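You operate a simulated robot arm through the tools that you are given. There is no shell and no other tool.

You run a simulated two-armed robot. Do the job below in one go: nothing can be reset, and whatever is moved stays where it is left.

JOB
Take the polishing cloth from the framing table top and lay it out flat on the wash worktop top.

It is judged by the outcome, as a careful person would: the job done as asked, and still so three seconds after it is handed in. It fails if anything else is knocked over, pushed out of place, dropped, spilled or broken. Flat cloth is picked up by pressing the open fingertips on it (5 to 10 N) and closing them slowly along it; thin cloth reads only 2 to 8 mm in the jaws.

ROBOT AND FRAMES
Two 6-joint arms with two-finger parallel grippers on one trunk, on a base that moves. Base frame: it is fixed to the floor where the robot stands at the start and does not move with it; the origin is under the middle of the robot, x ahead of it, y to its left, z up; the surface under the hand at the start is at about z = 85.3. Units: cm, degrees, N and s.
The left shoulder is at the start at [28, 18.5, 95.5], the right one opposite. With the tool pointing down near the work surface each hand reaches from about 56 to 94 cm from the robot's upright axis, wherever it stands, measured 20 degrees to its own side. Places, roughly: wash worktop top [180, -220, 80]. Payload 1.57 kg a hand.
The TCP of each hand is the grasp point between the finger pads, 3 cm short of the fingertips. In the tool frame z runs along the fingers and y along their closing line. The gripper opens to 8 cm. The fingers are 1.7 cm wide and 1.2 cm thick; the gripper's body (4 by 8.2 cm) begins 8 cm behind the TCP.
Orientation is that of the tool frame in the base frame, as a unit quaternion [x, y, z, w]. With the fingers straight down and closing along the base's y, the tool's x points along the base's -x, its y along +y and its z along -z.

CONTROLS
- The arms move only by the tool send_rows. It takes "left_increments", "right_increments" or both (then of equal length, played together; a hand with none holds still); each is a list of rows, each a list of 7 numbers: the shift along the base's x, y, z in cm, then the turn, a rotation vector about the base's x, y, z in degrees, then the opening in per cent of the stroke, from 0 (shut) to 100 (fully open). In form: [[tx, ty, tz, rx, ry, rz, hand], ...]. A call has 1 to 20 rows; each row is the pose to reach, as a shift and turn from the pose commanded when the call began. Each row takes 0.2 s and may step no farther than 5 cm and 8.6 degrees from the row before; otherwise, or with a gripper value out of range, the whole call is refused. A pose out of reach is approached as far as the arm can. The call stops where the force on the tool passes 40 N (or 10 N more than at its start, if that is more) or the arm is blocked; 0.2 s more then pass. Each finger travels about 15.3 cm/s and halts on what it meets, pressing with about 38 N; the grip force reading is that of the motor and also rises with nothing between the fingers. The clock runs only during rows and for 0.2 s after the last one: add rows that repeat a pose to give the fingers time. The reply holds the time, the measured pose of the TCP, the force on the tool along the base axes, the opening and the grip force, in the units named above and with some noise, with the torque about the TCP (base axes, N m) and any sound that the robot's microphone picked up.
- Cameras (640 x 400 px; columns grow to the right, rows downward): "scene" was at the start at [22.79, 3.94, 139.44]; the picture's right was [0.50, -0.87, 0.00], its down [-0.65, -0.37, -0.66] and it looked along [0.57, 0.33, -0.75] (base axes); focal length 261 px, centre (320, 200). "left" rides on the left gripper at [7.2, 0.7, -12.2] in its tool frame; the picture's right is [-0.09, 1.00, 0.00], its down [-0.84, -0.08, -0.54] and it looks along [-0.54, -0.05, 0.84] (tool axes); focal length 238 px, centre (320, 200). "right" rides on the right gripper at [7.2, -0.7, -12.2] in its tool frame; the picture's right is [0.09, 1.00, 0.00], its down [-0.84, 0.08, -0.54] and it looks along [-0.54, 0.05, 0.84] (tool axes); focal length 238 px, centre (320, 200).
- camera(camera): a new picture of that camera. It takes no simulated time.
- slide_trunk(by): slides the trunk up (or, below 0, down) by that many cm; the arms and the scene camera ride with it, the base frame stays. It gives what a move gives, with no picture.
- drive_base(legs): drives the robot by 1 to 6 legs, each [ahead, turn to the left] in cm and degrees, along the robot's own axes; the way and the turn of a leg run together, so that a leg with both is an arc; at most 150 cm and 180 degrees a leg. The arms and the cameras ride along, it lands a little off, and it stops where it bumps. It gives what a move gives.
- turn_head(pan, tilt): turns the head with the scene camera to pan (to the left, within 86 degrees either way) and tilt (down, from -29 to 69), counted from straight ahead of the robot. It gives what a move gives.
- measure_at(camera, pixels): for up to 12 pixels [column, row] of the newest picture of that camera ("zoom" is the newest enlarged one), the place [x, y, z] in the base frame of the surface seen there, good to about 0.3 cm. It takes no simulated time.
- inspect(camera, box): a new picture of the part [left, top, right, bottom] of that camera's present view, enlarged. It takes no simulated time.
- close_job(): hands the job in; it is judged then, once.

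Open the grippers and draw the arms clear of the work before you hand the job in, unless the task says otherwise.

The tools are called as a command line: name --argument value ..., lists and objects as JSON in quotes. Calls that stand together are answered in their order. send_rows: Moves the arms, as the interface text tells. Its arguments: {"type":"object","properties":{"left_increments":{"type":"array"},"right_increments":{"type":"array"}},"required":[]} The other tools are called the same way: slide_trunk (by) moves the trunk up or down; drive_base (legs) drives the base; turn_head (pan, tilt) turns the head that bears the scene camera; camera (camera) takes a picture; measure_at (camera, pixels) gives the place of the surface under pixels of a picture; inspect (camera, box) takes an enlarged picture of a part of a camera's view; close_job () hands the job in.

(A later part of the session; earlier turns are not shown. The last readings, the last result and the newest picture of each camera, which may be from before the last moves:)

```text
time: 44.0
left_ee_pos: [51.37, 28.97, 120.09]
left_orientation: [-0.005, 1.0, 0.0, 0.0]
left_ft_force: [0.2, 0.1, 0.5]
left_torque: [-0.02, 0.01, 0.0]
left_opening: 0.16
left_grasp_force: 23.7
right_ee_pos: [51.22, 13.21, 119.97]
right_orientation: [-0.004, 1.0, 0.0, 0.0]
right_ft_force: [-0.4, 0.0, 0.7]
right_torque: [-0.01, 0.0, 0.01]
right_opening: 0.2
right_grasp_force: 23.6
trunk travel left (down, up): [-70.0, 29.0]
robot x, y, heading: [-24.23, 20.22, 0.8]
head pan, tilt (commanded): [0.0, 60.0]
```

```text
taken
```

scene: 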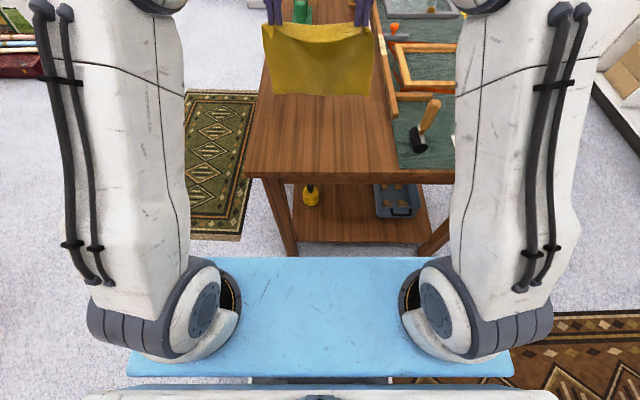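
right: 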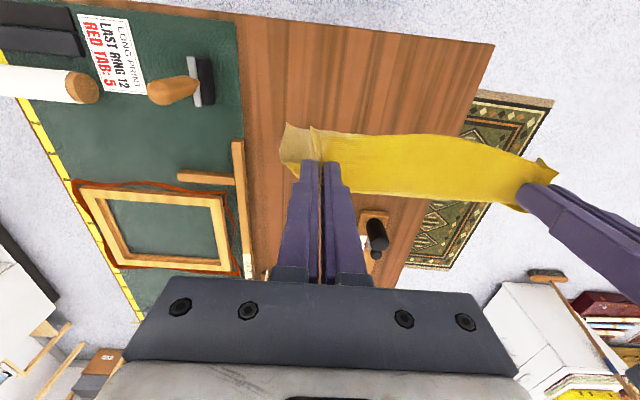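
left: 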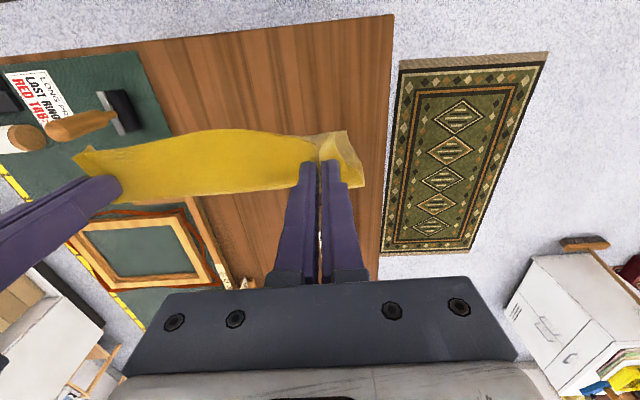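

The cloth hangs free and spread between both hands, bottom near z≈97. I raise the trunk 15 cm for clearance, then turn right and drive down the open floor at x≈-24, clear of the table.

slide_trunk --by 15

drive_base --legs '[[0, -90.6]]'

turn_head --pan 0 --tilt 45

camera --camera "scene"

```text
time: 45.7
left_ee_pos: [51.52, 28.95, 135.05]
left_orientation: [-0.004, 1.0, 0.0, 0.0]
left_ft_force: [-0.4, 0.2, 0.4]
left_torque: [0.02, 0.04, 0.0]
left_opening: 0.16
left_grasp_force: 23.3
right_ee_pos: [51.33, 13.14, 135.01]
right_orientation: [-0.005, 1.0, 0.0, 0.0]
right_ft_force: [-0.1, -0.1, 0.0]
right_torque: [-0.01, 0.05, 0.03]
right_opening: 0.16
right_grasp_force: 23.0
trunk travel left (down, up): [-85.0, 14.0]
robot x, y, heading: [-23.91, 19.82, 0.6]
head pan, tilt (commanded): [0.0, 60.0]
```

```text
time: 49.9
left_ee_pos: [-15.03, -55.3, 135.02]
left_orientation: [0.704, 0.71, 0.0, 0.001]
left_ft_force: [-0.1, -0.1, 0.1]
left_torque: [0.0, -0.05, 0.01]
left_opening: 0.16
left_grasp_force: 23.5
right_ee_pos: [-30.69, -55.22, 135.06]
right_orientation: [0.704, 0.71, 0.0, -0.001]
right_ft_force: [-0.2, 0.3, -1.0]
right_torque: [0.02, 0.0, 0.02]
right_opening: 0.18
right_grasp_force: 23.7
trunk travel left (down, up): [-85.0, 14.0]
robot x, y, heading: [-24.53, 20.41, -89.4]
head pan, tilt (commanded): [0.0, 60.0]
```

```text
time: 50.7
left_ee_pos: [-14.99, -55.28, 135.06]
left_orientation: [0.704, 0.71, 0.0, 0.0]
left_ft_force: [-0.5, -1.1, -0.2]
left_torque: [-0.02, -0.02, 0.01]
left_opening: 0.15
left_grasp_force: 23.6
right_ee_pos: [-30.77, -55.14, 135.06]
right_orientation: [0.704, 0.71, 0.0, 0.0]
right_ft_force: [0.2, -0.2, -0.4]
right_torque: [0.02, -0.01, 0.06]
right_opening: 0.18
right_grasp_force: 23.7
trunk travel left (down, up): [-85.0, 14.0]
robot x, y, heading: [-23.71, 19.94, -89.5]
head pan, tilt (commanded): [0.0, 45.0]
```

```text
taken
```

scene: 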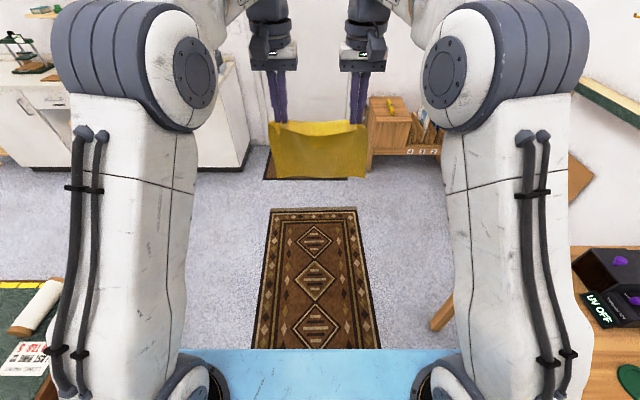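

Turned to -90° with the cloth still held; the way ahead over the brown rug is clear. I drive 135 cm ahead and turn left to run alongside the counter.

drive_base --legs '[[135, 0], [0, 89.5]]'

turn_head --pan 0 --tilt 30

camera --camera "scene"

```text
time: 61.1
left_ee_pos: [51.0, -104.33, 135.08]
left_orientation: [0.011, 1.0, 0.001, 0.001]
left_ft_force: [0.1, 0.2, -0.6]
left_torque: [0.02, 0.03, -0.03]
left_opening: 0.19
left_grasp_force: 23.7
right_ee_pos: [50.43, -120.03, 135.0]
right_orientation: [0.011, 1.0, 0.0, 0.0]
right_ft_force: [0.8, 0.3, 0.1]
right_torque: [-0.02, 0.0, -0.02]
right_opening: 0.17
right_grasp_force: 23.4
trunk travel left (down, up): [-85.0, 14.0]
robot x, y, heading: [-24.16, -110.8, -1.2]
head pan, tilt (commanded): [0.0, 45.0]
```

```text
time: 61.8
left_ee_pos: [51.15, -104.33, 135.18]
left_orientation: [0.012, 1.0, 0.0, 0.001]
left_ft_force: [0.5, 0.7, 0.4]
left_torque: [-0.01, -0.01, -0.01]
left_opening: 0.17
left_grasp_force: 23.3
right_ee_pos: [50.49, -120.09, 135.03]
right_orientation: [0.012, 1.0, 0.0, 0.0]
right_ft_force: [-0.4, 0.1, -0.4]
right_torque: [0.0, 0.04, -0.04]
right_opening: 0.15
right_grasp_force: 23.5
trunk travel left (down, up): [-85.0, 14.0]
robot x, y, heading: [-24.48, -110.92, -1.3]
head pan, tilt (commanded): [0.0, 30.0]
```

```text
taken
```

scene: 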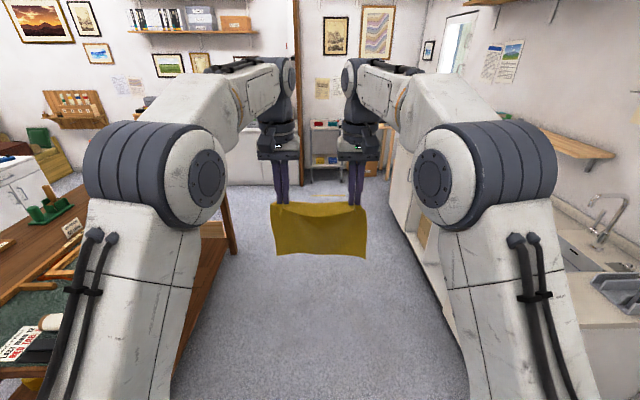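

The corridor between table (y=-42) and counter (y=-194) is clear. I drive 161 cm along it to x≈137, then look before turning.

drive_base --legs '[[100, 0], [61, 0]]'

turn_head --pan -60 --tilt 40

camera --camera "scene"

```text
time: 70.0
left_ee_pos: [211.69, -106.25, 135.07]
left_orientation: [0.006, 1.0, -0.001, 0.0]
left_ft_force: [0.3, 0.0, 0.3]
left_torque: [0.01, -0.05, -0.03]
left_opening: 0.18
left_grasp_force: 23.6
right_ee_pos: [211.18, -122.15, 135.06]
right_orientation: [0.006, 1.0, 0.001, -0.001]
right_ft_force: [-0.2, 0.9, 0.1]
right_torque: [-0.01, -0.03, -0.01]
right_opening: 0.19
right_grasp_force: 23.7
trunk travel left (down, up): [-85.0, 14.0]
robot x, y, heading: [136.12, -113.56, -0.7]
head pan, tilt (commanded): [0.0, 30.0]
```

```text
time: 71.3
left_ee_pos: [211.79, -106.28, 135.1]
left_orientation: [0.006, 1.0, 0.001, 0.001]
left_ft_force: [0.2, -1.0, -0.1]
left_torque: [-0.02, -0.04, -0.01]
left_opening: 0.16
left_grasp_force: 22.9
right_ee_pos: [211.14, -122.08, 134.89]
right_orientation: [0.006, 1.0, 0.0, 0.0]
right_ft_force: [-0.2, -0.2, 0.4]
right_torque: [0.0, 0.01, -0.03]
right_opening: 0.16
right_grasp_force: 23.0
trunk travel left (down, up): [-85.0, 14.0]
robot x, y, heading: [136.23, -113.52, -0.7]
head pan, tilt (commanded): [-60.0, 40.0]
```

```text
taken
```

scene: 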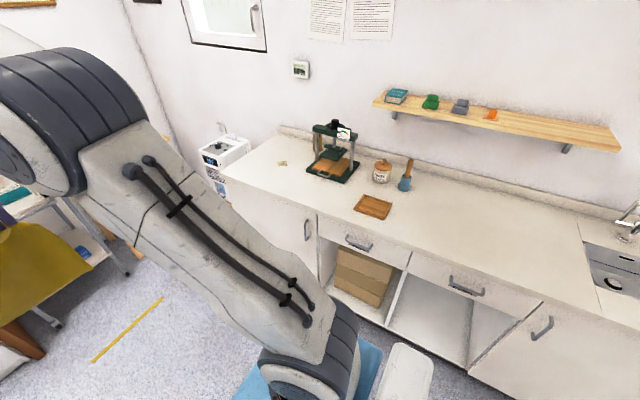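

From here the counter is well visible; I measure the small board (373,207), brush (403,185), sink edge (583,243), front edge and the shelf.

measure_at --camera "scene" --pixels '[[388, 217], [360, 210], [403, 187], [383, 178], [582, 225], [590, 260], [470, 249], [400, 222], [500, 200], [540, 135], [340, 172], [450, 215]]'

measure_at --camera "scene" --pixels '[[160, 305], [100, 350], [40, 315], [340, 135], [610, 145], [480, 140], [380, 105], [620, 280], [520, 288], [565, 270]]'

```text
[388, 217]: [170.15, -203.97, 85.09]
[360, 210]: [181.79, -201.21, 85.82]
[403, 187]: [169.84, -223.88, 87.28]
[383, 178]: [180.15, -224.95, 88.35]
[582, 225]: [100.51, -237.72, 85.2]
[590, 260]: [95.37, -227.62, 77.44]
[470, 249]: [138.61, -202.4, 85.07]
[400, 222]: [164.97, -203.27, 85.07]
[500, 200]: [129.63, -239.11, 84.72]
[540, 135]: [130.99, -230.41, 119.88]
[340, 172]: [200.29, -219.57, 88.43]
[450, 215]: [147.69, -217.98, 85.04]
```

```text
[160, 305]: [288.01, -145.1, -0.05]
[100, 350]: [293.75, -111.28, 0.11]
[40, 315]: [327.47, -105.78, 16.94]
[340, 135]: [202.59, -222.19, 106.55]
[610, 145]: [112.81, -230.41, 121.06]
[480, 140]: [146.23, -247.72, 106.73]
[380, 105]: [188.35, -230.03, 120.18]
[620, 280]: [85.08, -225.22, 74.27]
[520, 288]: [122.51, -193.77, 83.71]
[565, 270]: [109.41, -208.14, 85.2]
```

The shelf front edge is at y≈-230, z≈120, so I must keep hands at y > about -220; free worktop for the cloth is x 112–160, y -196 to -222. I turn right to face the counter.

drive_base --legs '[[0, -89.3]]'

turn_head --pan 0 --tilt 40

camera --camera "scene"

```text
time: 75.5
left_ee_pos: [145.32, -188.8, 135.12]
left_orientation: [0.703, 0.711, 0.0, 0.0]
left_ft_force: [0.7, -0.6, 0.0]
left_torque: [-0.03, -0.03, 0.01]
left_opening: 0.16
left_grasp_force: 23.3
right_ee_pos: [129.53, -188.7, 134.99]
right_orientation: [0.704, 0.71, 0.0, -0.001]
right_ft_force: [-0.6, 0.9, -0.5]
right_torque: [-0.01, -0.03, 0.05]
right_opening: 0.18
right_grasp_force: 23.7
trunk travel left (down, up): [-85.0, 14.0]
robot x, y, heading: [136.3, -113.5, -89.6]
head pan, tilt (commanded): [-60.0, 40.0]
```

```text
time: 76.8
left_ee_pos: [145.28, -188.85, 135.16]
left_orientation: [0.703, 0.711, -0.002, 0.0]
left_ft_force: [-1.0, 0.2, -0.8]
left_torque: [-0.01, 0.03, 0.03]
left_opening: 0.17
left_grasp_force: 23.6
right_ee_pos: [129.46, -188.72, 134.89]
right_orientation: [0.704, 0.711, 0.0, 0.0]
right_ft_force: [-0.5, 0.7, 0.0]
right_torque: [0.0, -0.03, 0.01]
right_opening: 0.19
right_grasp_force: 23.5
trunk travel left (down, up): [-85.0, 14.0]
robot x, y, heading: [136.25, -113.75, -89.2]
head pan, tilt (commanded): [0.0, 40.0]
```

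```text
taken
```

scene: 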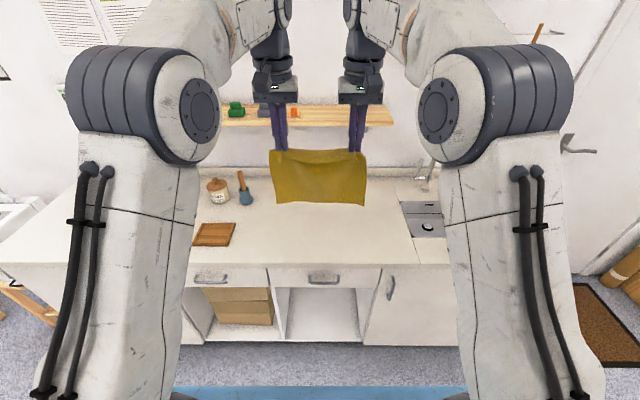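

Facing the counter, cloth still spread between both hands. I draw both hands 17 cm back toward me before driving closer, so they stay away from the shelf.

send_rows --left_increments '[[0, 0.7, 0, 0, 0, 0, 0], [0, 2, 0, 0, 0, 0, 0], [0, 3.5, 0, 0, 0, 0, 0], [0, 5, 0, 0, 0, 0, 0], [0, 6.5, 0, 0, 0, 0, 0], [0, 8, 0, 0, 0, 0, 0], [0, 9.5, 0, 0, 0, 0, 0], [0, 11, 0, 0, 0, 0, 0], [0, 12.5, 0, 0, 0, 0, 0], [0, 14, 0, 0, 0, 0, 0], [0, 15.5, 0, 0, 0, 0, 0], [0, 16.5, 0, 0, 0, 0, 0], [0, 17, 0, 0, 0, 0, 0], [0, 17, 0, 0, 0, 0, 0]]' --right_increments '[[0, 0.7, 0, 0, 0, 0, 0], [0, 2, 0, 0, 0, 0, 0], [0, 3.5, 0, 0, 0, 0, 0], [0, 5, 0, 0, 0, 0, 0], [0, 6.5, 0, 0, 0, 0, 0], [0, 8, 0, 0, 0, 0, 0], [0, 9.5, 0, 0, 0, 0, 0], [0, 11, 0, 0, 0, 0, 0], [0, 12.5, 0, 0, 0, 0, 0], [0, 14, 0, 0, 0, 0, 0], [0, 15.5, 0, 0, 0, 0, 0], [0, 16.5, 0, 0, 0, 0, 0], [0, 17, 0, 0, 0, 0, 0], [0, 17, 0, 0, 0, 0, 0]]'

```text
time: 79.8
left_ee_pos: [145.32, -171.69, 135.18]
left_orientation: [0.703, 0.711, -0.001, 0.001]
left_ft_force: [-1.0, 0.1, 0.5]
left_torque: [-0.03, -0.02, -0.01]
left_opening: 0.18
left_grasp_force: 24.1
right_ee_pos: [129.44, -171.81, 134.98]
right_orientation: [0.704, 0.711, 0.0, 0.0]
right_ft_force: [0.1, 0.6, 0.1]
right_torque: [-0.05, -0.02, 0.02]
right_opening: 0.18
right_grasp_force: 23.7
trunk travel left (down, up): [-85.0, 14.0]
robot x, y, heading: [136.19, -113.41, -89.3]
head pan, tilt (commanded): [0.0, 40.0]
```

Hands are back at y≈-171.7 without trouble. I drive 26 cm ahead so they come to about y=-197.5 over the worktop's front zone.

drive_base --legs '[[26, -0.6]]'

turn_head --pan 0 --tilt 50

camera --camera "scene"

camera --camera "left"

camera --camera "right"

```text
time: 81.7
left_ee_pos: [144.97, -197.92, 135.33]
left_orientation: [0.707, 0.707, 0.0, 0.001]
left_ft_force: [0.5, -0.1, -0.5]
left_torque: [-0.01, 0.0, 0.04]
left_opening: 0.17
left_grasp_force: 23.4
right_ee_pos: [129.05, -197.48, 134.79]
right_orientation: [0.708, 0.707, 0.0, 0.0]
right_ft_force: [-0.4, 0.1, 0.7]
right_torque: [0.0, 0.0, 0.04]
right_opening: 0.16
right_grasp_force: 23.9
trunk travel left (down, up): [-85.0, 14.0]
robot x, y, heading: [136.26, -139.62, -90.0]
head pan, tilt (commanded): [0.0, 40.0]
```

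```text
time: 82.4
left_ee_pos: [144.93, -197.96, 135.22]
left_orientation: [0.708, 0.707, -0.001, 0.0]
left_ft_force: [-0.5, -0.4, 0.5]
left_torque: [0.0, -0.01, 0.02]
left_opening: 0.13
left_grasp_force: 23.5
right_ee_pos: [129.11, -197.69, 134.92]
right_orientation: [0.707, 0.707, 0.0, 0.0]
right_ft_force: [0.3, -1.0, 1.3]
right_torque: [-0.03, -0.02, 0.01]
right_opening: 0.19
right_grasp_force: 23.9
trunk travel left (down, up): [-85.0, 14.0]
robot x, y, heading: [136.54, -139.48, -89.9]
head pan, tilt (commanded): [0.0, 50.0]
```

```text
taken
```

scene: 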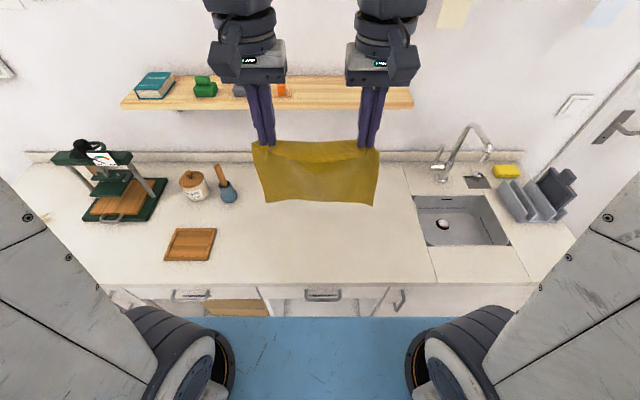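

```text
taken
```

left: 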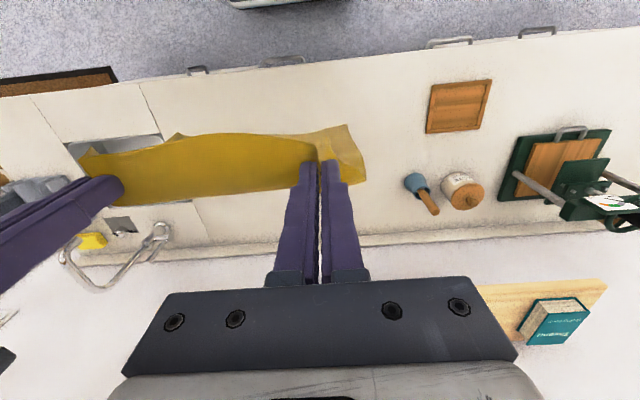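

```text
taken
```

right: 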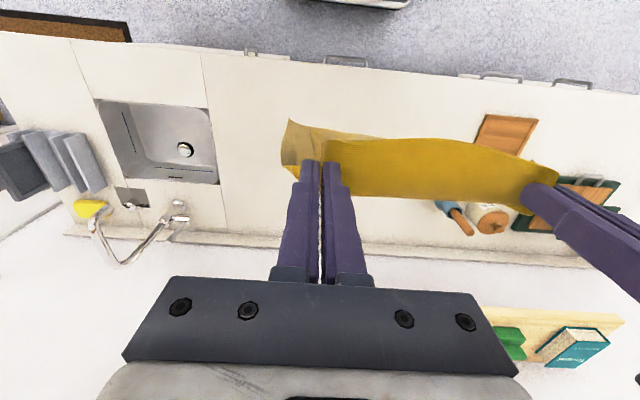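

The cloth hangs over the clear part of the worktop. I measure the cloth's lower corners, the seam by the sink and the front edge below.

measure_at --camera "scene" --pixels '[[267, 200], [372, 203], [320, 198], [430, 262], [408, 200], [320, 283], [215, 255], [320, 235], [256, 148], [378, 152], [410, 100], [320, 265]]'

```text
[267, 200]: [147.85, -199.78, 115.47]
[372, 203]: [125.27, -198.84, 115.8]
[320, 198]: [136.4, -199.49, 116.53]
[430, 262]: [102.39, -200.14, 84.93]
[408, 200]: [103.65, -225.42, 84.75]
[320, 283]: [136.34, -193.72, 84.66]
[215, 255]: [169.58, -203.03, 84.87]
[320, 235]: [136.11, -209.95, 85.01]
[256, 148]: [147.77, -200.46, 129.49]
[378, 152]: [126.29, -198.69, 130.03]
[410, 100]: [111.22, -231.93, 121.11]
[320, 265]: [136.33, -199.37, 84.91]
```

I zoom on the hanging cloth to find the true bottom edge.

inspect --camera "scene" --box '[240, 80, 400, 220]'

measure_at --camera "zoom" --pixels '[[320, 340], [180, 343], [470, 352], [320, 330], [200, 330], [320, 180], [180, 195], [470, 200]]'

```text
2.86 times, centred on (320, 150) of scene
```

zoom: 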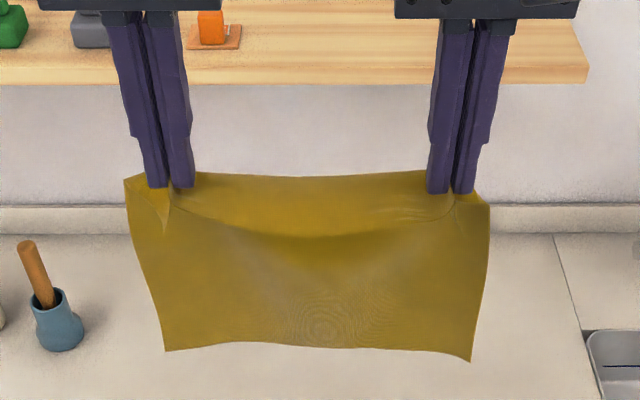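

```text
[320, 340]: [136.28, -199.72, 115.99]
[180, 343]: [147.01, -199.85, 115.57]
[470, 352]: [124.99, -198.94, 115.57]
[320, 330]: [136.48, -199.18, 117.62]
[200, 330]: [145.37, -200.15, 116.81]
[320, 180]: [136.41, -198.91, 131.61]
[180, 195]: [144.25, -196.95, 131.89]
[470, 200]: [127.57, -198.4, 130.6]
```

The near strip of the cloth lies on my side of the jaws, so it must be laid with the free edge toward the wall and hands coming back toward me. I measure the wrist's width to judge clearance to the shelf for that motion.

measure_at --camera "scene" --pixels '[[208, 8], [274, 12], [240, 20], [218, 42], [274, 42], [246, 45], [216, 70], [284, 70], [250, 75], [225, 60], [300, 85], [400, 85]]'

turn_head --pan 0 --tilt 20

camera --camera "scene"

```text
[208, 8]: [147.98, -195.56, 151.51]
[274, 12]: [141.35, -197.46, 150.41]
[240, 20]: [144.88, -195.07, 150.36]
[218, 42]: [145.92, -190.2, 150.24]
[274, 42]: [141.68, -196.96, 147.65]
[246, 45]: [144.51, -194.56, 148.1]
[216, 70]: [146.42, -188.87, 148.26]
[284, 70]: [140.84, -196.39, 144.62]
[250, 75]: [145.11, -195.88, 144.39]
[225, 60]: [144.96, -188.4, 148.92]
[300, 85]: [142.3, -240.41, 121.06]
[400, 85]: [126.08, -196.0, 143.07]
```

```text
time: 83.3
left_ee_pos: [144.87, -197.98, 135.15]
left_orientation: [0.708, 0.707, -0.001, 0.0]
left_ft_force: [-0.2, 0.4, 0.9]
left_torque: [0.01, 0.03, -0.02]
left_opening: 0.17
left_grasp_force: 23.5
right_ee_pos: [128.99, -197.58, 135.09]
right_orientation: [0.708, 0.707, 0.0, 0.0]
right_ft_force: [1.0, 0.4, -0.8]
right_torque: [0.01, 0.02, 0.05]
right_opening: 0.16
right_grasp_force: 23.6
trunk travel left (down, up): [-85.0, 14.0]
robot x, y, heading: [136.44, -139.45, -89.9]
head pan, tilt (commanded): [0.0, 20.0]
```

```text
taken
```

scene: 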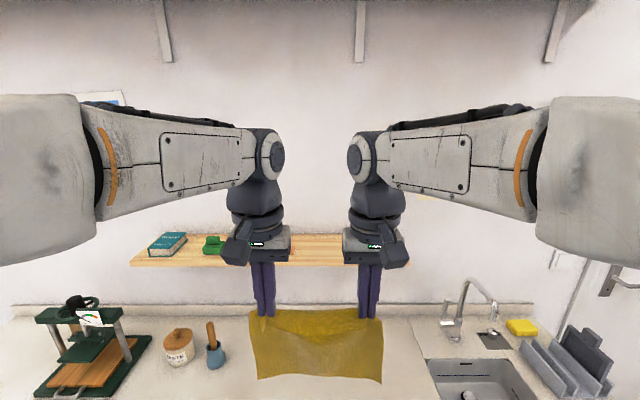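

Wrist half-width is about 4–5 cm, so hand y≈-218 leaves about 7 cm to the shelf edge. I move the hands forward 20 cm at this height, then down until the cloth's lower edge is about 2–3 cm above the worktop.

send_rows --left_increments '[[0, -1, 0, 0, 0, 0, 0], [0, -2.5, 0, 0, 0, 0, 0], [0, -4, 0, 0, 0, 0, 0], [0, -6, 0, 0, 0, 0, 0], [0, -8, 0, 0, 0, 0, 0], [0, -10, 0, 0, 0, 0, 0], [0, -12, 0, 0, 0, 0, 0], [0, -14, 0, 0, 0, 0, 0], [0, -16, 0, 0, 0, 0, 0], [0, -17.5, 0, 0, 0, 0, 0], [0, -19, 0, 0, 0, 0, 0], [0, -20, 0, 0, 0, 0, 0], [0, -20, 0, 0, 0, 0, 0]]' --right_increments '[[0, -1, 0, 0, 0, 0, 0], [0, -2.5, 0, 0, 0, 0, 0], [0, -4, 0, 0, 0, 0, 0], [0, -6, 0, 0, 0, 0, 0], [0, -8, 0, 0, 0, 0, 0], [0, -10, 0, 0, 0, 0, 0], [0, -12, 0, 0, 0, 0, 0], [0, -14, 0, 0, 0, 0, 0], [0, -16, 0, 0, 0, 0, 0], [0, -17.5, 0, 0, 0, 0, 0], [0, -19, 0, 0, 0, 0, 0], [0, -20.3, 0, 0, 0, 0, 0], [0, -20.3, 0, 0, 0, 0, 0]]'

turn_head --pan 0 --tilt 40

camera --camera "scene"

```text
time: 86.2
left_ee_pos: [144.93, -217.9, 134.99]
left_orientation: [0.706, 0.708, 0.0, 0.0]
left_ft_force: [-0.5, 0.9, -0.4]
left_torque: [0.0, 0.02, -0.01]
left_opening: 0.17
left_grasp_force: 23.7
right_ee_pos: [129.14, -217.9, 134.88]
right_orientation: [0.707, 0.707, 0.0, 0.0]
right_ft_force: [0.9, 0.5, 0.3]
right_torque: [-0.01, 0.04, 0.0]
right_opening: 0.16
right_grasp_force: 23.9
trunk travel left (down, up): [-85.0, 14.0]
robot x, y, heading: [136.4, -139.39, -90.0]
head pan, tilt (commanded): [0.0, 20.0]
```

```text
time: 87.0
left_ee_pos: [144.97, -217.82, 135.16]
left_orientation: [0.707, 0.707, -0.001, 0.0]
left_ft_force: [0.2, -0.4, 0.3]
left_torque: [0.01, -0.02, 0.04]
left_opening: 0.19
left_grasp_force: 23.8
right_ee_pos: [129.04, -217.9, 134.96]
right_orientation: [0.707, 0.707, 0.0, 0.001]
right_ft_force: [-0.3, -0.6, 0.1]
right_torque: [0.0, -0.03, 0.05]
right_opening: 0.17
right_grasp_force: 23.8
trunk travel left (down, up): [-85.0, 14.0]
robot x, y, heading: [136.15, -139.47, -89.9]
head pan, tilt (commanded): [0.0, 40.0]
```

```text
taken
```

scene: 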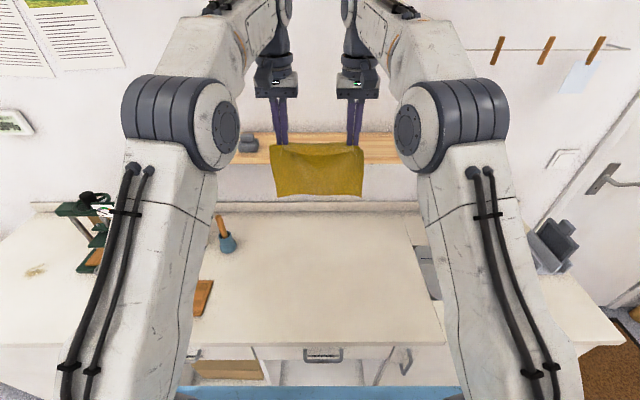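

Hands are at y≈-218, clear in front of the shelf. I lower both 27 cm to bring the cloth's bottom just above the worktop.

send_rows --left_increments '[[0, 0, -1, 0, 0, 0, 0], [0, 0, -2.5, 0, 0, 0, 0], [0, 0, -4.5, 0, 0, 0, 0], [0, 0, -6.5, 0, 0, 0, 0], [0, 0, -8.5, 0, 0, 0, 0], [0, 0, -10.5, 0, 0, 0, 0], [0, 0, -12.5, 0, 0, 0, 0], [0, 0, -14.5, 0, 0, 0, 0], [0, 0, -16.5, 0, 0, 0, 0], [0, 0, -18.5, 0, 0, 0, 0], [0, 0, -20.5, 0, 0, 0, 0], [0, 0, -22.5, 0, 0, 0, 0], [0, 0, -24.5, 0, 0, 0, 0], [0, 0, -26, 0, 0, 0, 0], [0, 0, -27, 0, 0, 0, 0], [0, 0, -27, 0, 0, 0, 0], [0, 0, -27, 0, 0, 0, 0]]' --right_increments '[[0, 0, -1, 0, 0, 0, 0], [0, 0, -2.5, 0, 0, 0, 0], [0, 0, -4.5, 0, 0, 0, 0], [0, 0, -6.5, 0, 0, 0, 0], [0, 0, -8.5, 0, 0, 0, 0], [0, 0, -10.5, 0, 0, 0, 0], [0, 0, -12.5, 0, 0, 0, 0], [0, 0, -14.5, 0, 0, 0, 0], [0, 0, -16.5, 0, 0, 0, 0], [0, 0, -18.5, 0, 0, 0, 0], [0, 0, -20.5, 0, 0, 0, 0], [0, 0, -22.5, 0, 0, 0, 0], [0, 0, -24.5, 0, 0, 0, 0], [0, 0, -26, 0, 0, 0, 0], [0, 0, -27, 0, 0, 0, 0], [0, 0, -27, 0, 0, 0, 0], [0, 0, -27, 0, 0, 0, 0]]'

camera --camera "scene"

inspect --camera "scene" --box '[220, 100, 420, 280]'

```text
time: 90.6
left_ee_pos: [144.89, -217.92, 108.21]
left_orientation: [0.707, 0.707, -0.001, 0.001]
left_ft_force: [-1.1, 1.0, 0.3]
left_torque: [0.0, 0.01, 0.03]
left_opening: 0.16
left_grasp_force: 24.0
right_ee_pos: [129.06, -218.19, 107.84]
right_orientation: [0.707, 0.707, 0.0, 0.0]
right_ft_force: [-0.3, -0.8, 0.2]
right_torque: [-0.01, -0.05, 0.03]
right_opening: 0.18
right_grasp_force: 24.0
trunk travel left (down, up): [-85.0, 14.0]
robot x, y, heading: [136.47, -139.42, -90.0]
head pan, tilt (commanded): [0.0, 40.0]
```

```text
taken
```

scene: 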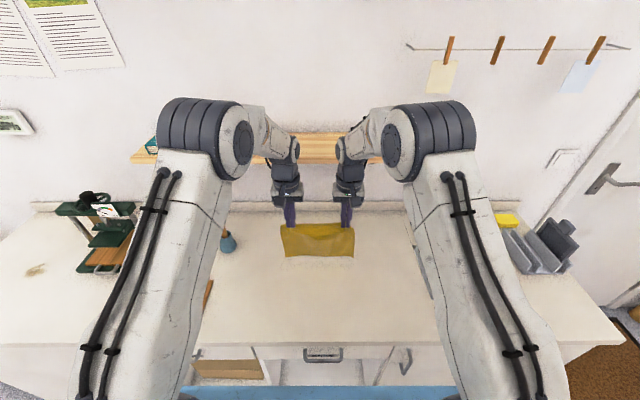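

```text
2.22 times, centred on (320, 190) of scene
```

zoom: 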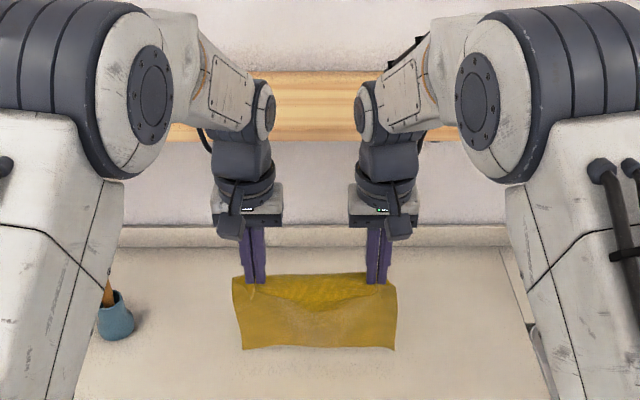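

The cloth's bottom is just above the worktop. I check the left elbow's height near the brush and the cloth's bottom edge.

measure_at --camera "scene" --pixels '[[190, 145], [235, 170], [215, 180], [450, 150], [405, 175], [228, 235], [224, 215]]'

measure_at --camera "zoom" --pixels '[[320, 340], [250, 343], [388, 342], [320, 300], [320, 360], [320, 275]]'

```text
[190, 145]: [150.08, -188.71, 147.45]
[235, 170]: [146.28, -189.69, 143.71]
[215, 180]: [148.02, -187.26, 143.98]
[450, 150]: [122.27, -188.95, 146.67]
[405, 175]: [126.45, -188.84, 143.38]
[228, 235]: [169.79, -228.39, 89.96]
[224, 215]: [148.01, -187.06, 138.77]
```

```text
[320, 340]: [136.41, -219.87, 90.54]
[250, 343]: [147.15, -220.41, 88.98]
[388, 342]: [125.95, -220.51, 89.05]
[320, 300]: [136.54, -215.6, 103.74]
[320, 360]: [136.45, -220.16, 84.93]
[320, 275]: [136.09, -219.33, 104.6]
```

Bottom edge is at z≈88.5 and y≈-220.4, so contact comes at TCP z≈104.7. I now touch it down and lay it with a slow arc back toward me, stopping a few cm above the surface to look.

send_rows --left_increments '[[0, 0, -1.5, 0, 0, 0, 0], [0, 0, -3, 0, 0, 0, 0], [0, 0.6, -3.3, 0, 0, 0, 0], [0, 2.2, -3.5, 0, 0, 0, 0], [0, 3.6, -3.9, 0, 0, 0, 0], [0, 5.1, -4.4, 0, 0, 0, 0], [0, 6.5, -5.0, 0, 0, 0, 0], [0, 7.85, -5.8, 0, 0, 0, 0], [0, 9.1, -6.7, 0, 0, 0, 0], [0, 10.36, -7.7, 0, 0, 0, 0], [0, 11.5, -8.7, 0, 0, 0, 0], [0, 12.5, -9.8, 0, 0, 0, 0], [0, 13.5, -11, 0, 0, 0, 0], [0, 14.4, -12.4, 0, 0, 0, 0], [0, 15.0, -13.6, 0, 0, 0, 0], [0, 15.5, -14.8, 0, 0, 0, 0], [0, 15.9, -15.8, 0, 0, 0, 0], [0, 16.3, -16.7, 0, 0, 0, 0], [0, 16.3, -16.7, 0, 0, 0, 0]]' --right_increments '[[0, 0, -1.5, 0, 0, 0, 0], [0, 0, -3, 0, 0, 0, 0], [0, 0.6, -3.3, 0, 0, 0, 0], [0, 2.2, -3.5, 0, 0, 0, 0], [0, 3.6, -3.9, 0, 0, 0, 0], [0, 5.1, -4.4, 0, 0, 0, 0], [0, 6.5, -5.0, 0, 0, 0, 0], [0, 7.85, -5.8, 0, 0, 0, 0], [0, 9.1, -6.7, 0, 0, 0, 0], [0, 10.36, -7.7, 0, 0, 0, 0], [0, 11.5, -8.7, 0, 0, 0, 0], [0, 12.5, -9.8, 0, 0, 0, 0], [0, 13.5, -11, 0, 0, 0, 0], [0, 14.4, -12.4, 0, 0, 0, 0], [0, 15.0, -13.6, 0, 0, 0, 0], [0, 15.5, -14.8, 0, 0, 0, 0], [0, 15.9, -15.8, 0, 0, 0, 0], [0, 16.3, -16.7, 0, 0, 0, 0], [0, 16.3, -16.7, 0, 0, 0, 0]]'

camera --camera "scene"

camera --camera "left"

camera --camera "right"

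```text
time: 94.6
left_ee_pos: [144.87, -201.52, 91.38]
left_orientation: [0.707, 0.707, -0.001, 0.002]
left_ft_force: [-0.7, -0.5, 0.8]
left_torque: [0.05, -0.02, 0.0]
left_opening: 0.19
left_grasp_force: 23.6
right_ee_pos: [129.03, -201.75, 91.2]
right_orientation: [0.708, 0.707, 0.0, 0.0]
right_ft_force: [0.0, -0.4, 0.2]
right_torque: [0.02, 0.0, -0.01]
right_opening: 0.18
right_grasp_force: 23.7
trunk travel left (down, up): [-85.0, 14.0]
robot x, y, heading: [136.57, -139.73, -90.1]
head pan, tilt (commanded): [0.0, 40.0]
```

```text
taken
```

scene: 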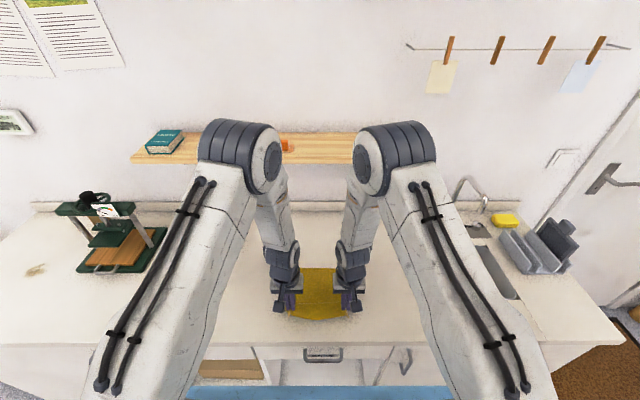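

```text
taken
```

left: 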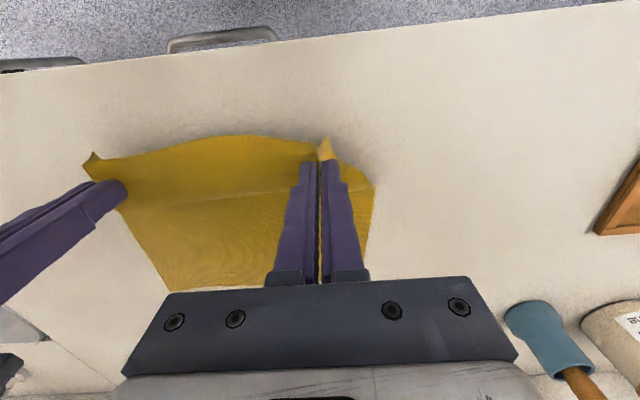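

```text
taken
```

right: 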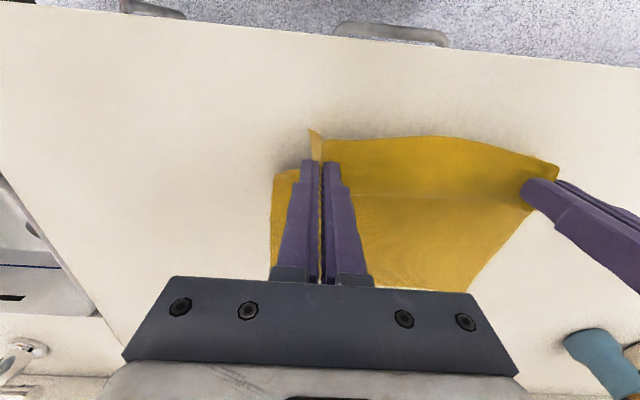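

The far part now lies on the worktop with a bend line near (240,193) in the left view. I measure the profile to see how much slack remains.

measure_at --camera "left" --pixels '[[220, 284], [220, 260], [220, 230], [220, 200], [220, 180], [220, 160], [220, 142], [365, 200], [350, 180], [180, 280], [90, 160], [327, 145]]'

measure_at --camera "right" --pixels '[[420, 287], [420, 260], [420, 230], [420, 200], [420, 180], [420, 160], [420, 142], [285, 175], [280, 200], [460, 288], [313, 135], [200, 100]]'

```text
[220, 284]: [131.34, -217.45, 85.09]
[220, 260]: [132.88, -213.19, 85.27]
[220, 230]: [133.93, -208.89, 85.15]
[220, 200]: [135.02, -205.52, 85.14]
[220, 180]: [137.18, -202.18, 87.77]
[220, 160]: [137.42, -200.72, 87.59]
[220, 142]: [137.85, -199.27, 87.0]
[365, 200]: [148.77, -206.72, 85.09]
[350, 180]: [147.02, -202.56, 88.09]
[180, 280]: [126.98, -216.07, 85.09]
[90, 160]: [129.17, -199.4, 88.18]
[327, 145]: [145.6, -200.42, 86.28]
```

```text
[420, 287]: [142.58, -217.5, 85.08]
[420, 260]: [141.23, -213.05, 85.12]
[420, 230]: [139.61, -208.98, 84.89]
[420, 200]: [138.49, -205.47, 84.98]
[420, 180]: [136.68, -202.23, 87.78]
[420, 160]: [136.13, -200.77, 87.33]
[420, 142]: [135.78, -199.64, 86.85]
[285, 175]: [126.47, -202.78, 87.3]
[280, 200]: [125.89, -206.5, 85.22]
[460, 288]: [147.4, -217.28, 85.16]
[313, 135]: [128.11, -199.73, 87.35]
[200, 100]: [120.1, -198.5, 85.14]
```

The cloth is flat from the far edge up to y≈-205.5, with a small bulge near the hands. I lower the remaining 3 cm while drawing back about 2 cm to pull it smooth.

send_rows --left_increments '[[0, 0.4, -0.8, 0, 0, 0, 0], [0, 0.8, -1.6, 0, 0, 0, 0], [0, 1.1, -2.2, 0, 0, 0, 0], [0, 1.4, -2.6, 0, 0, 0, 0], [0, 1.7, -2.9, 0, 0, 0, 0], [0, 2.0, -2.9, 0, 0, 0, 0], [0, 2.0, -2.9, 0, 0, 0, 0]]' --right_increments '[[0, 0.4, -0.8, 0, 0, 0, 0], [0, 0.8, -1.6, 0, 0, 0, 0], [0, 1.1, -2.2, 0, 0, 0, 0], [0, 1.4, -2.6, 0, 0, 0, 0], [0, 1.7, -2.9, 0, 0, 0, 0], [0, 2.0, -2.9, 0, 0, 0, 0], [0, 2.0, -2.9, 0, 0, 0, 0]]'

camera --camera "left"

camera --camera "right"

```text
time: 96.2
left_ee_pos: [145.05, -199.37, 88.69]
left_orientation: [0.707, 0.707, -0.001, 0.001]
left_ft_force: [0.6, 0.5, 0.1]
left_torque: [-0.02, -0.01, -0.01]
left_opening: 0.16
left_grasp_force: 23.3
right_ee_pos: [129.08, -199.77, 88.26]
right_orientation: [0.708, 0.706, 0.0, 0.0]
right_ft_force: [-0.7, 0.4, -1.4]
right_torque: [0.03, -0.03, 0.04]
right_opening: 0.17
right_grasp_force: 23.5
trunk travel left (down, up): [-85.0, 14.0]
robot x, y, heading: [136.11, -139.33, -90.0]
head pan, tilt (commanded): [0.0, 40.0]
```

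```text
taken
```

left: 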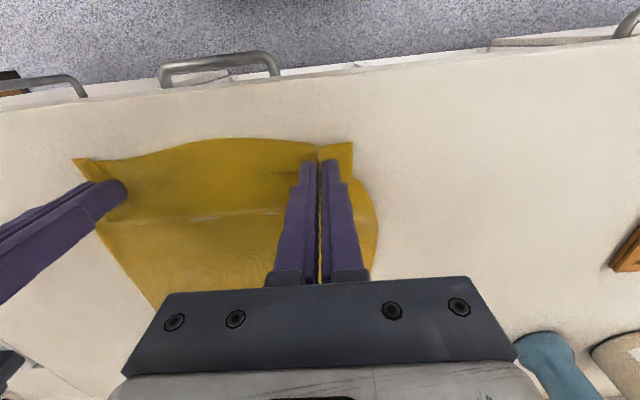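

```text
taken
```

right: 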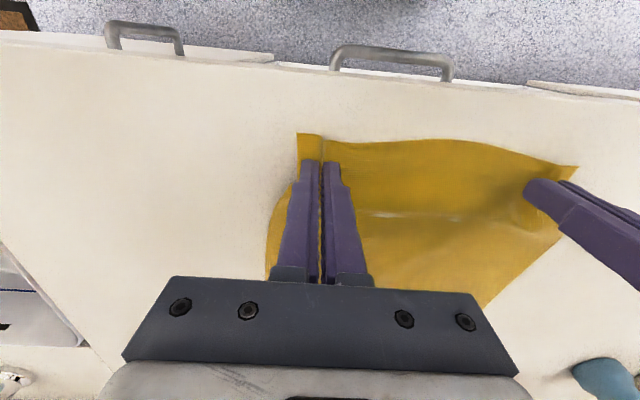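

A slight ridge remains near (225,213). I draw back another 0.8 cm and lower left 0.4/right 0.1 cm to just touch.

send_rows --left_increments '[[0, 0.2, -0.1, 0, 0, 0, 0], [0, 0.4, -0.2, 0, 0, 0, 0], [0, 0.6, -0.3, 0, 0, 0, 0], [0, 0.8, -0.4, 0, 0, 0, 0], [0, 0.8, -0.4, 0, 0, 0, 0]]' --right_increments '[[0, 0.2, 0, 0, 0, 0, 0], [0, 0.4, 0, 0, 0, 0, 0], [0, 0.6, 0, 0, 0, 0, 0], [0, 0.8, 0, 0, 0, 0, 0], [0, 0.8, 0, 0, 0, 0, 0]]'

camera --camera "left"

measure_at --camera "left" --pixels '[[220, 280], [220, 260], [220, 240], [220, 220], [220, 212], [220, 200], [220, 180], [220, 160], [220, 142], [340, 148], [80, 164], [365, 220]]'

```text
time: 97.4
left_ee_pos: [144.86, -198.78, 88.15]
left_orientation: [0.707, 0.707, 0.0, 0.0]
left_ft_force: [-1.2, -1.1, -0.4]
left_torque: [-0.03, -0.02, 0.04]
left_opening: 0.14
left_grasp_force: 23.7
right_ee_pos: [129.17, -198.86, 88.43]
right_orientation: [0.707, 0.707, 0.0, 0.0]
right_ft_force: [0.4, 0.0, 0.6]
right_torque: [0.01, 0.01, 0.02]
right_opening: 0.17
right_grasp_force: 23.4
trunk travel left (down, up): [-85.0, 14.0]
robot x, y, heading: [136.21, -139.47, -89.9]
head pan, tilt (commanded): [0.0, 40.0]
```

```text
taken
```

left: 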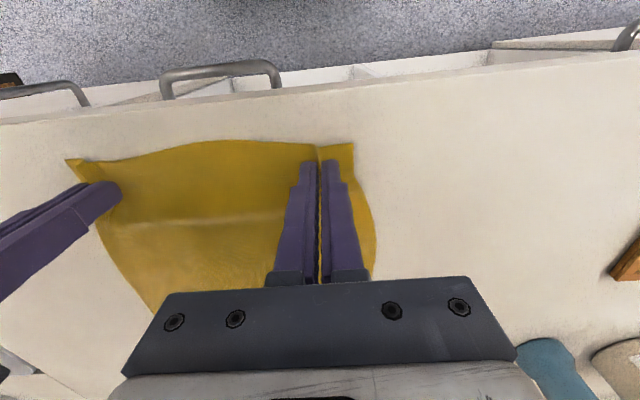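

```text
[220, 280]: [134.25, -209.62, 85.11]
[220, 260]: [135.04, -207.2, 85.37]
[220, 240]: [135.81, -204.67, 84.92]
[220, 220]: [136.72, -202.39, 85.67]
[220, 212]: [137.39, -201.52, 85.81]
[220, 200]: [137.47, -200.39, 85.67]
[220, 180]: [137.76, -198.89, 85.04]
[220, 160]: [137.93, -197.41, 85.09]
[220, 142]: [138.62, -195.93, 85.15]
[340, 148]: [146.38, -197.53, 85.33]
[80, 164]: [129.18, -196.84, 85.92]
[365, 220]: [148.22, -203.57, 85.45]
```

The cloth is nearly flat now (max ridge 0.7 cm). I restore the original hand spacing (0.2 cm outward each), lower to light contact and check the force.

send_rows --left_increments '[[0.1, 0, -0.05, 0, 0, 0, 0], [0.2, 0, -0.1, 0, 0, 0, 0], [0.2, 0, -0.15, 0, 0, 0, 0], [0.2, 0, -0.15, 0, 0, 0, 0]]' --right_increments '[[-0.1, 0, -0.1, 0, 0, 0, 0], [-0.2, 0, -0.15, 0, 0, 0, 0], [-0.2, 0, -0.2, 0, 0, 0, 0], [-0.2, 0, -0.2, 0, 0, 0, 0]]'

```text
time: 98.4
left_ee_pos: [145.04, -198.73, 88.25]
left_orientation: [0.707, 0.707, -0.001, 0.0]
left_ft_force: [-1.3, -0.1, 3.9]
left_torque: [0.03, 0.04, 0.02]
left_opening: 0.17
left_grasp_force: 23.4
right_ee_pos: [128.92, -198.95, 88.12]
right_orientation: [0.708, 0.706, 0.0, 0.0]
right_ft_force: [1.7, 0.7, 0.1]
right_torque: [0.0, -0.11, 0.02]
right_opening: 0.17
right_grasp_force: 23.5
trunk travel left (down, up): [-85.0, 14.0]
robot x, y, heading: [136.41, -139.74, -90.0]
head pan, tilt (commanded): [0.0, 40.0]
```

Left touches with 4 N; I lower the right a touch more and open both slowly along the surface to spread the folds back out.

send_rows --left_increments '[[0, 0, 0, 0, 0, 0, 0], [0, 0, 0, 0, 0, 0, 3], [0, 0, 0, 0, 0, 0, 6], [0, 0, 0, 0, 0, 0, 9], [0, 0, 0, 0, 0, 0, 12], [0, 0, 0, 0, 0, 0, 15], [0, 0, 0, 0, 0, 0, 18], [0, 0, 0, 0, 0, 0, 21], [0, 0, 0, 0, 0, 0, 24], [0, 0, 0, 0, 0, 0, 27], [0, 0, 0, 0, 0, 0, 30], [0, 0, 0, 0, 0, 0, 33], [0, 0, 0, 0, 0, 0, 36], [0, 0, 0, 0, 0, 0, 39], [0, 0, 0, 0, 0, 0, 42], [0, 0, 0, 0, 0, 0, 45], [0, 0, 0, 0, 0, 0, 45]]' --right_increments '[[0, 0, -0.08, 0, 0, 0, 0], [0, 0, -0.08, 0, 0, 0, 3], [0, 0, -0.08, 0, 0, 0, 6], [0, 0, -0.08, 0, 0, 0, 9], [0, 0, -0.08, 0, 0, 0, 12], [0, 0, -0.08, 0, 0, 0, 15], [0, 0, -0.08, 0, 0, 0, 18], [0, 0, -0.08, 0, 0, 0, 21], [0, 0, -0.08, 0, 0, 0, 24], [0, 0, -0.08, 0, 0, 0, 27], [0, 0, -0.08, 0, 0, 0, 30], [0, 0, -0.08, 0, 0, 0, 33], [0, 0, -0.08, 0, 0, 0, 36], [0, 0, -0.08, 0, 0, 0, 39], [0, 0, -0.08, 0, 0, 0, 42], [0, 0, -0.08, 0, 0, 0, 45], [0, 0, -0.08, 0, 0, 0, 45]]'

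camera --camera "left"

camera --camera "right"

```text
time: 102.0
left_ee_pos: [145.14, -198.74, 88.17]
left_orientation: [0.707, 0.707, -0.001, 0.001]
left_ft_force: [0.2, 0.1, 0.3]
left_torque: [0.0, -0.02, -0.02]
left_opening: 3.57
left_grasp_force: 0.0
right_ee_pos: [128.91, -198.84, 88.12]
right_orientation: [0.707, 0.707, -0.001, 0.0]
right_ft_force: [0.2, -1.6, 34.9]
right_torque: [0.04, 0.14, 0.05]
right_opening: 2.07
right_grasp_force: 0.0
trunk travel left (down, up): [-85.0, 14.0]
robot x, y, heading: [136.43, -139.39, -89.8]
head pan, tilt (commanded): [0.0, 40.0]
```

```text
taken
```

left: 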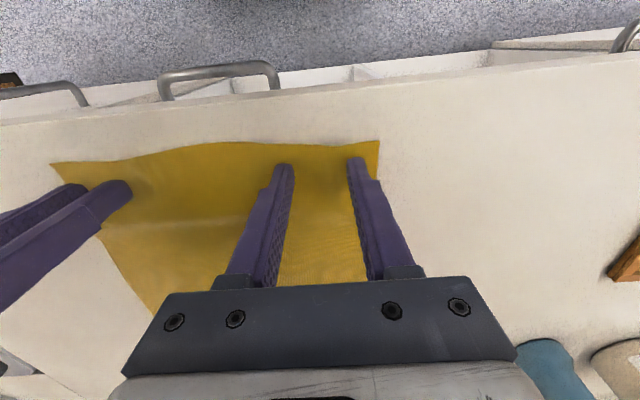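

```text
taken
```

right: 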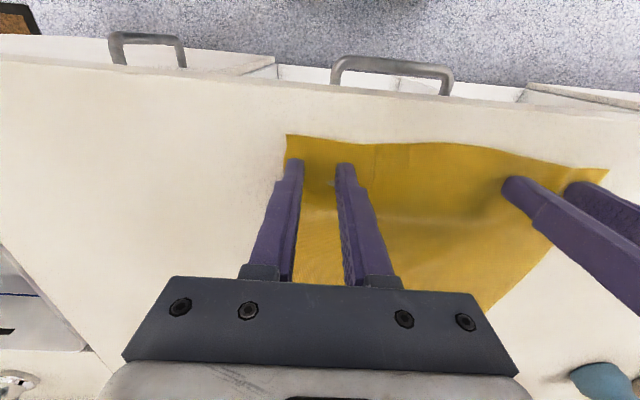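

The folds have opened out nicely; the right hand is pressing 35 N and its fingers stalled at 2 cm. I ease it up slightly so it finishes opening, leaving the left still.

send_rows --right_increments '[[0, 0, 0.05, 0, 0, 0, 26], [0, 0, 0.1, 0, 0, 0, 26], [0, 0, 0.15, 0, 0, 0, 26], [0, 0, 0.2, 0, 0, 0, 28], [0, 0, 0.2, 0, 0, 0, 31], [0, 0, 0.2, 0, 0, 0, 34], [0, 0, 0.2, 0, 0, 0, 37], [0, 0, 0.2, 0, 0, 0, 40], [0, 0, 0.2, 0, 0, 0, 43], [0, 0, 0.2, 0, 0, 0, 43]]'

camera --camera "right"

```text
time: 104.2
left_ee_pos: [144.97, -198.76, 88.12]
left_orientation: [0.707, 0.707, -0.001, 0.0]
left_ft_force: [0.0, 1.6, 6.1]
left_torque: [0.08, -0.07, 0.01]
left_opening: 3.56
left_grasp_force: 0.2
right_ee_pos: [128.81, -198.92, 88.24]
right_orientation: [0.707, 0.707, 0.0, 0.0]
right_ft_force: [-0.1, -0.6, 0.2]
right_torque: [0.01, -0.02, -0.04]
right_opening: 3.45
right_grasp_force: 0.0
trunk travel left (down, up): [-85.0, 14.0]
robot x, y, heading: [136.74, -139.49, -89.7]
head pan, tilt (commanded): [0.0, 40.0]
```

```text
taken
```

right: 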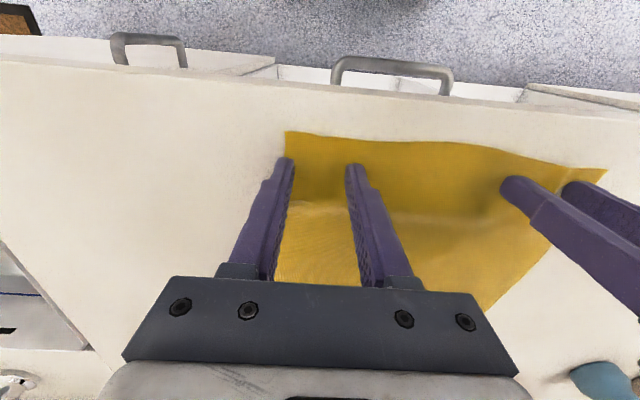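

Both jaws are open and the corners lie flat. I lift both hands straight up 14 cm to look at the whole cloth.

send_rows --left_increments '[[0, 0, 0.3, 0, 0, 0, 45], [0, 0, 0.8, 0, 0, 0, 45], [0, 0, 2, 0, 0, 0, 45], [0, 0, 4, 0, 0, 0, 45], [0, 0, 6, 0, 0, 0, 45], [0, 0, 8, 0, 0, 0, 45], [0, 0, 10, 0, 0, 0, 45], [0, 0, 12, 0, 0, 0, 45], [0, 0, 14, 0, 0, 0, 45]]' --right_increments '[[0, 0, 0.3, 0, 0, 0, 43], [0, 0, 0.8, 0, 0, 0, 43], [0, 0, 2, 0, 0, 0, 43], [0, 0, 4, 0, 0, 0, 43], [0, 0, 6, 0, 0, 0, 43], [0, 0, 8, 0, 0, 0, 43], [0, 0, 10, 0, 0, 0, 43], [0, 0, 12, 0, 0, 0, 43], [0, 0, 14, 0, 0, 0, 43]]'

camera --camera "left"

camera --camera "right"

camera --camera "scene"

```text
time: 106.2
left_ee_pos: [145.22, -198.62, 102.14]
left_orientation: [0.707, 0.708, 0.0, 0.0]
left_ft_force: [0.9, -0.2, 0.1]
left_torque: [0.02, 0.01, 0.01]
left_opening: 3.62
left_grasp_force: 0.0
right_ee_pos: [128.69, -198.71, 102.19]
right_orientation: [0.708, 0.707, 0.001, -0.002]
right_ft_force: [0.1, -0.3, -0.6]
right_torque: [0.02, 0.01, -0.02]
right_opening: 3.46
right_grasp_force: 0.1
trunk travel left (down, up): [-85.0, 14.0]
robot x, y, heading: [136.29, -139.14, -89.9]
head pan, tilt (commanded): [0.0, 40.0]
```

```text
taken
```

left: 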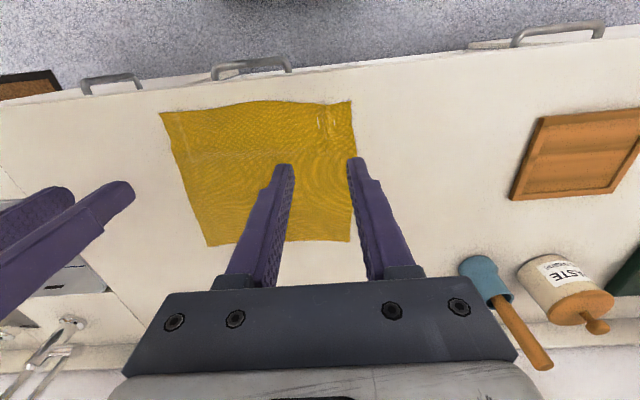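

```text
taken
```

right: 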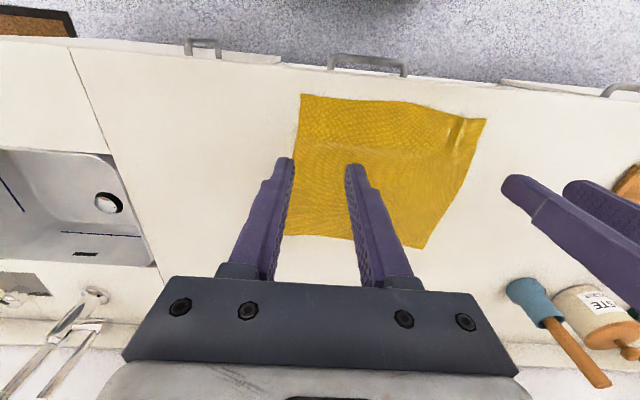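

```text
taken
```

scene: 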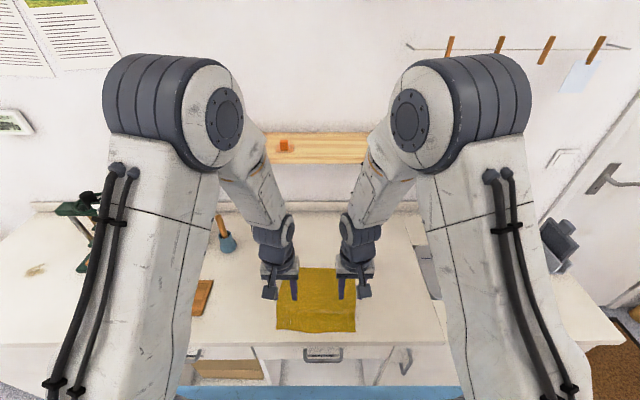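

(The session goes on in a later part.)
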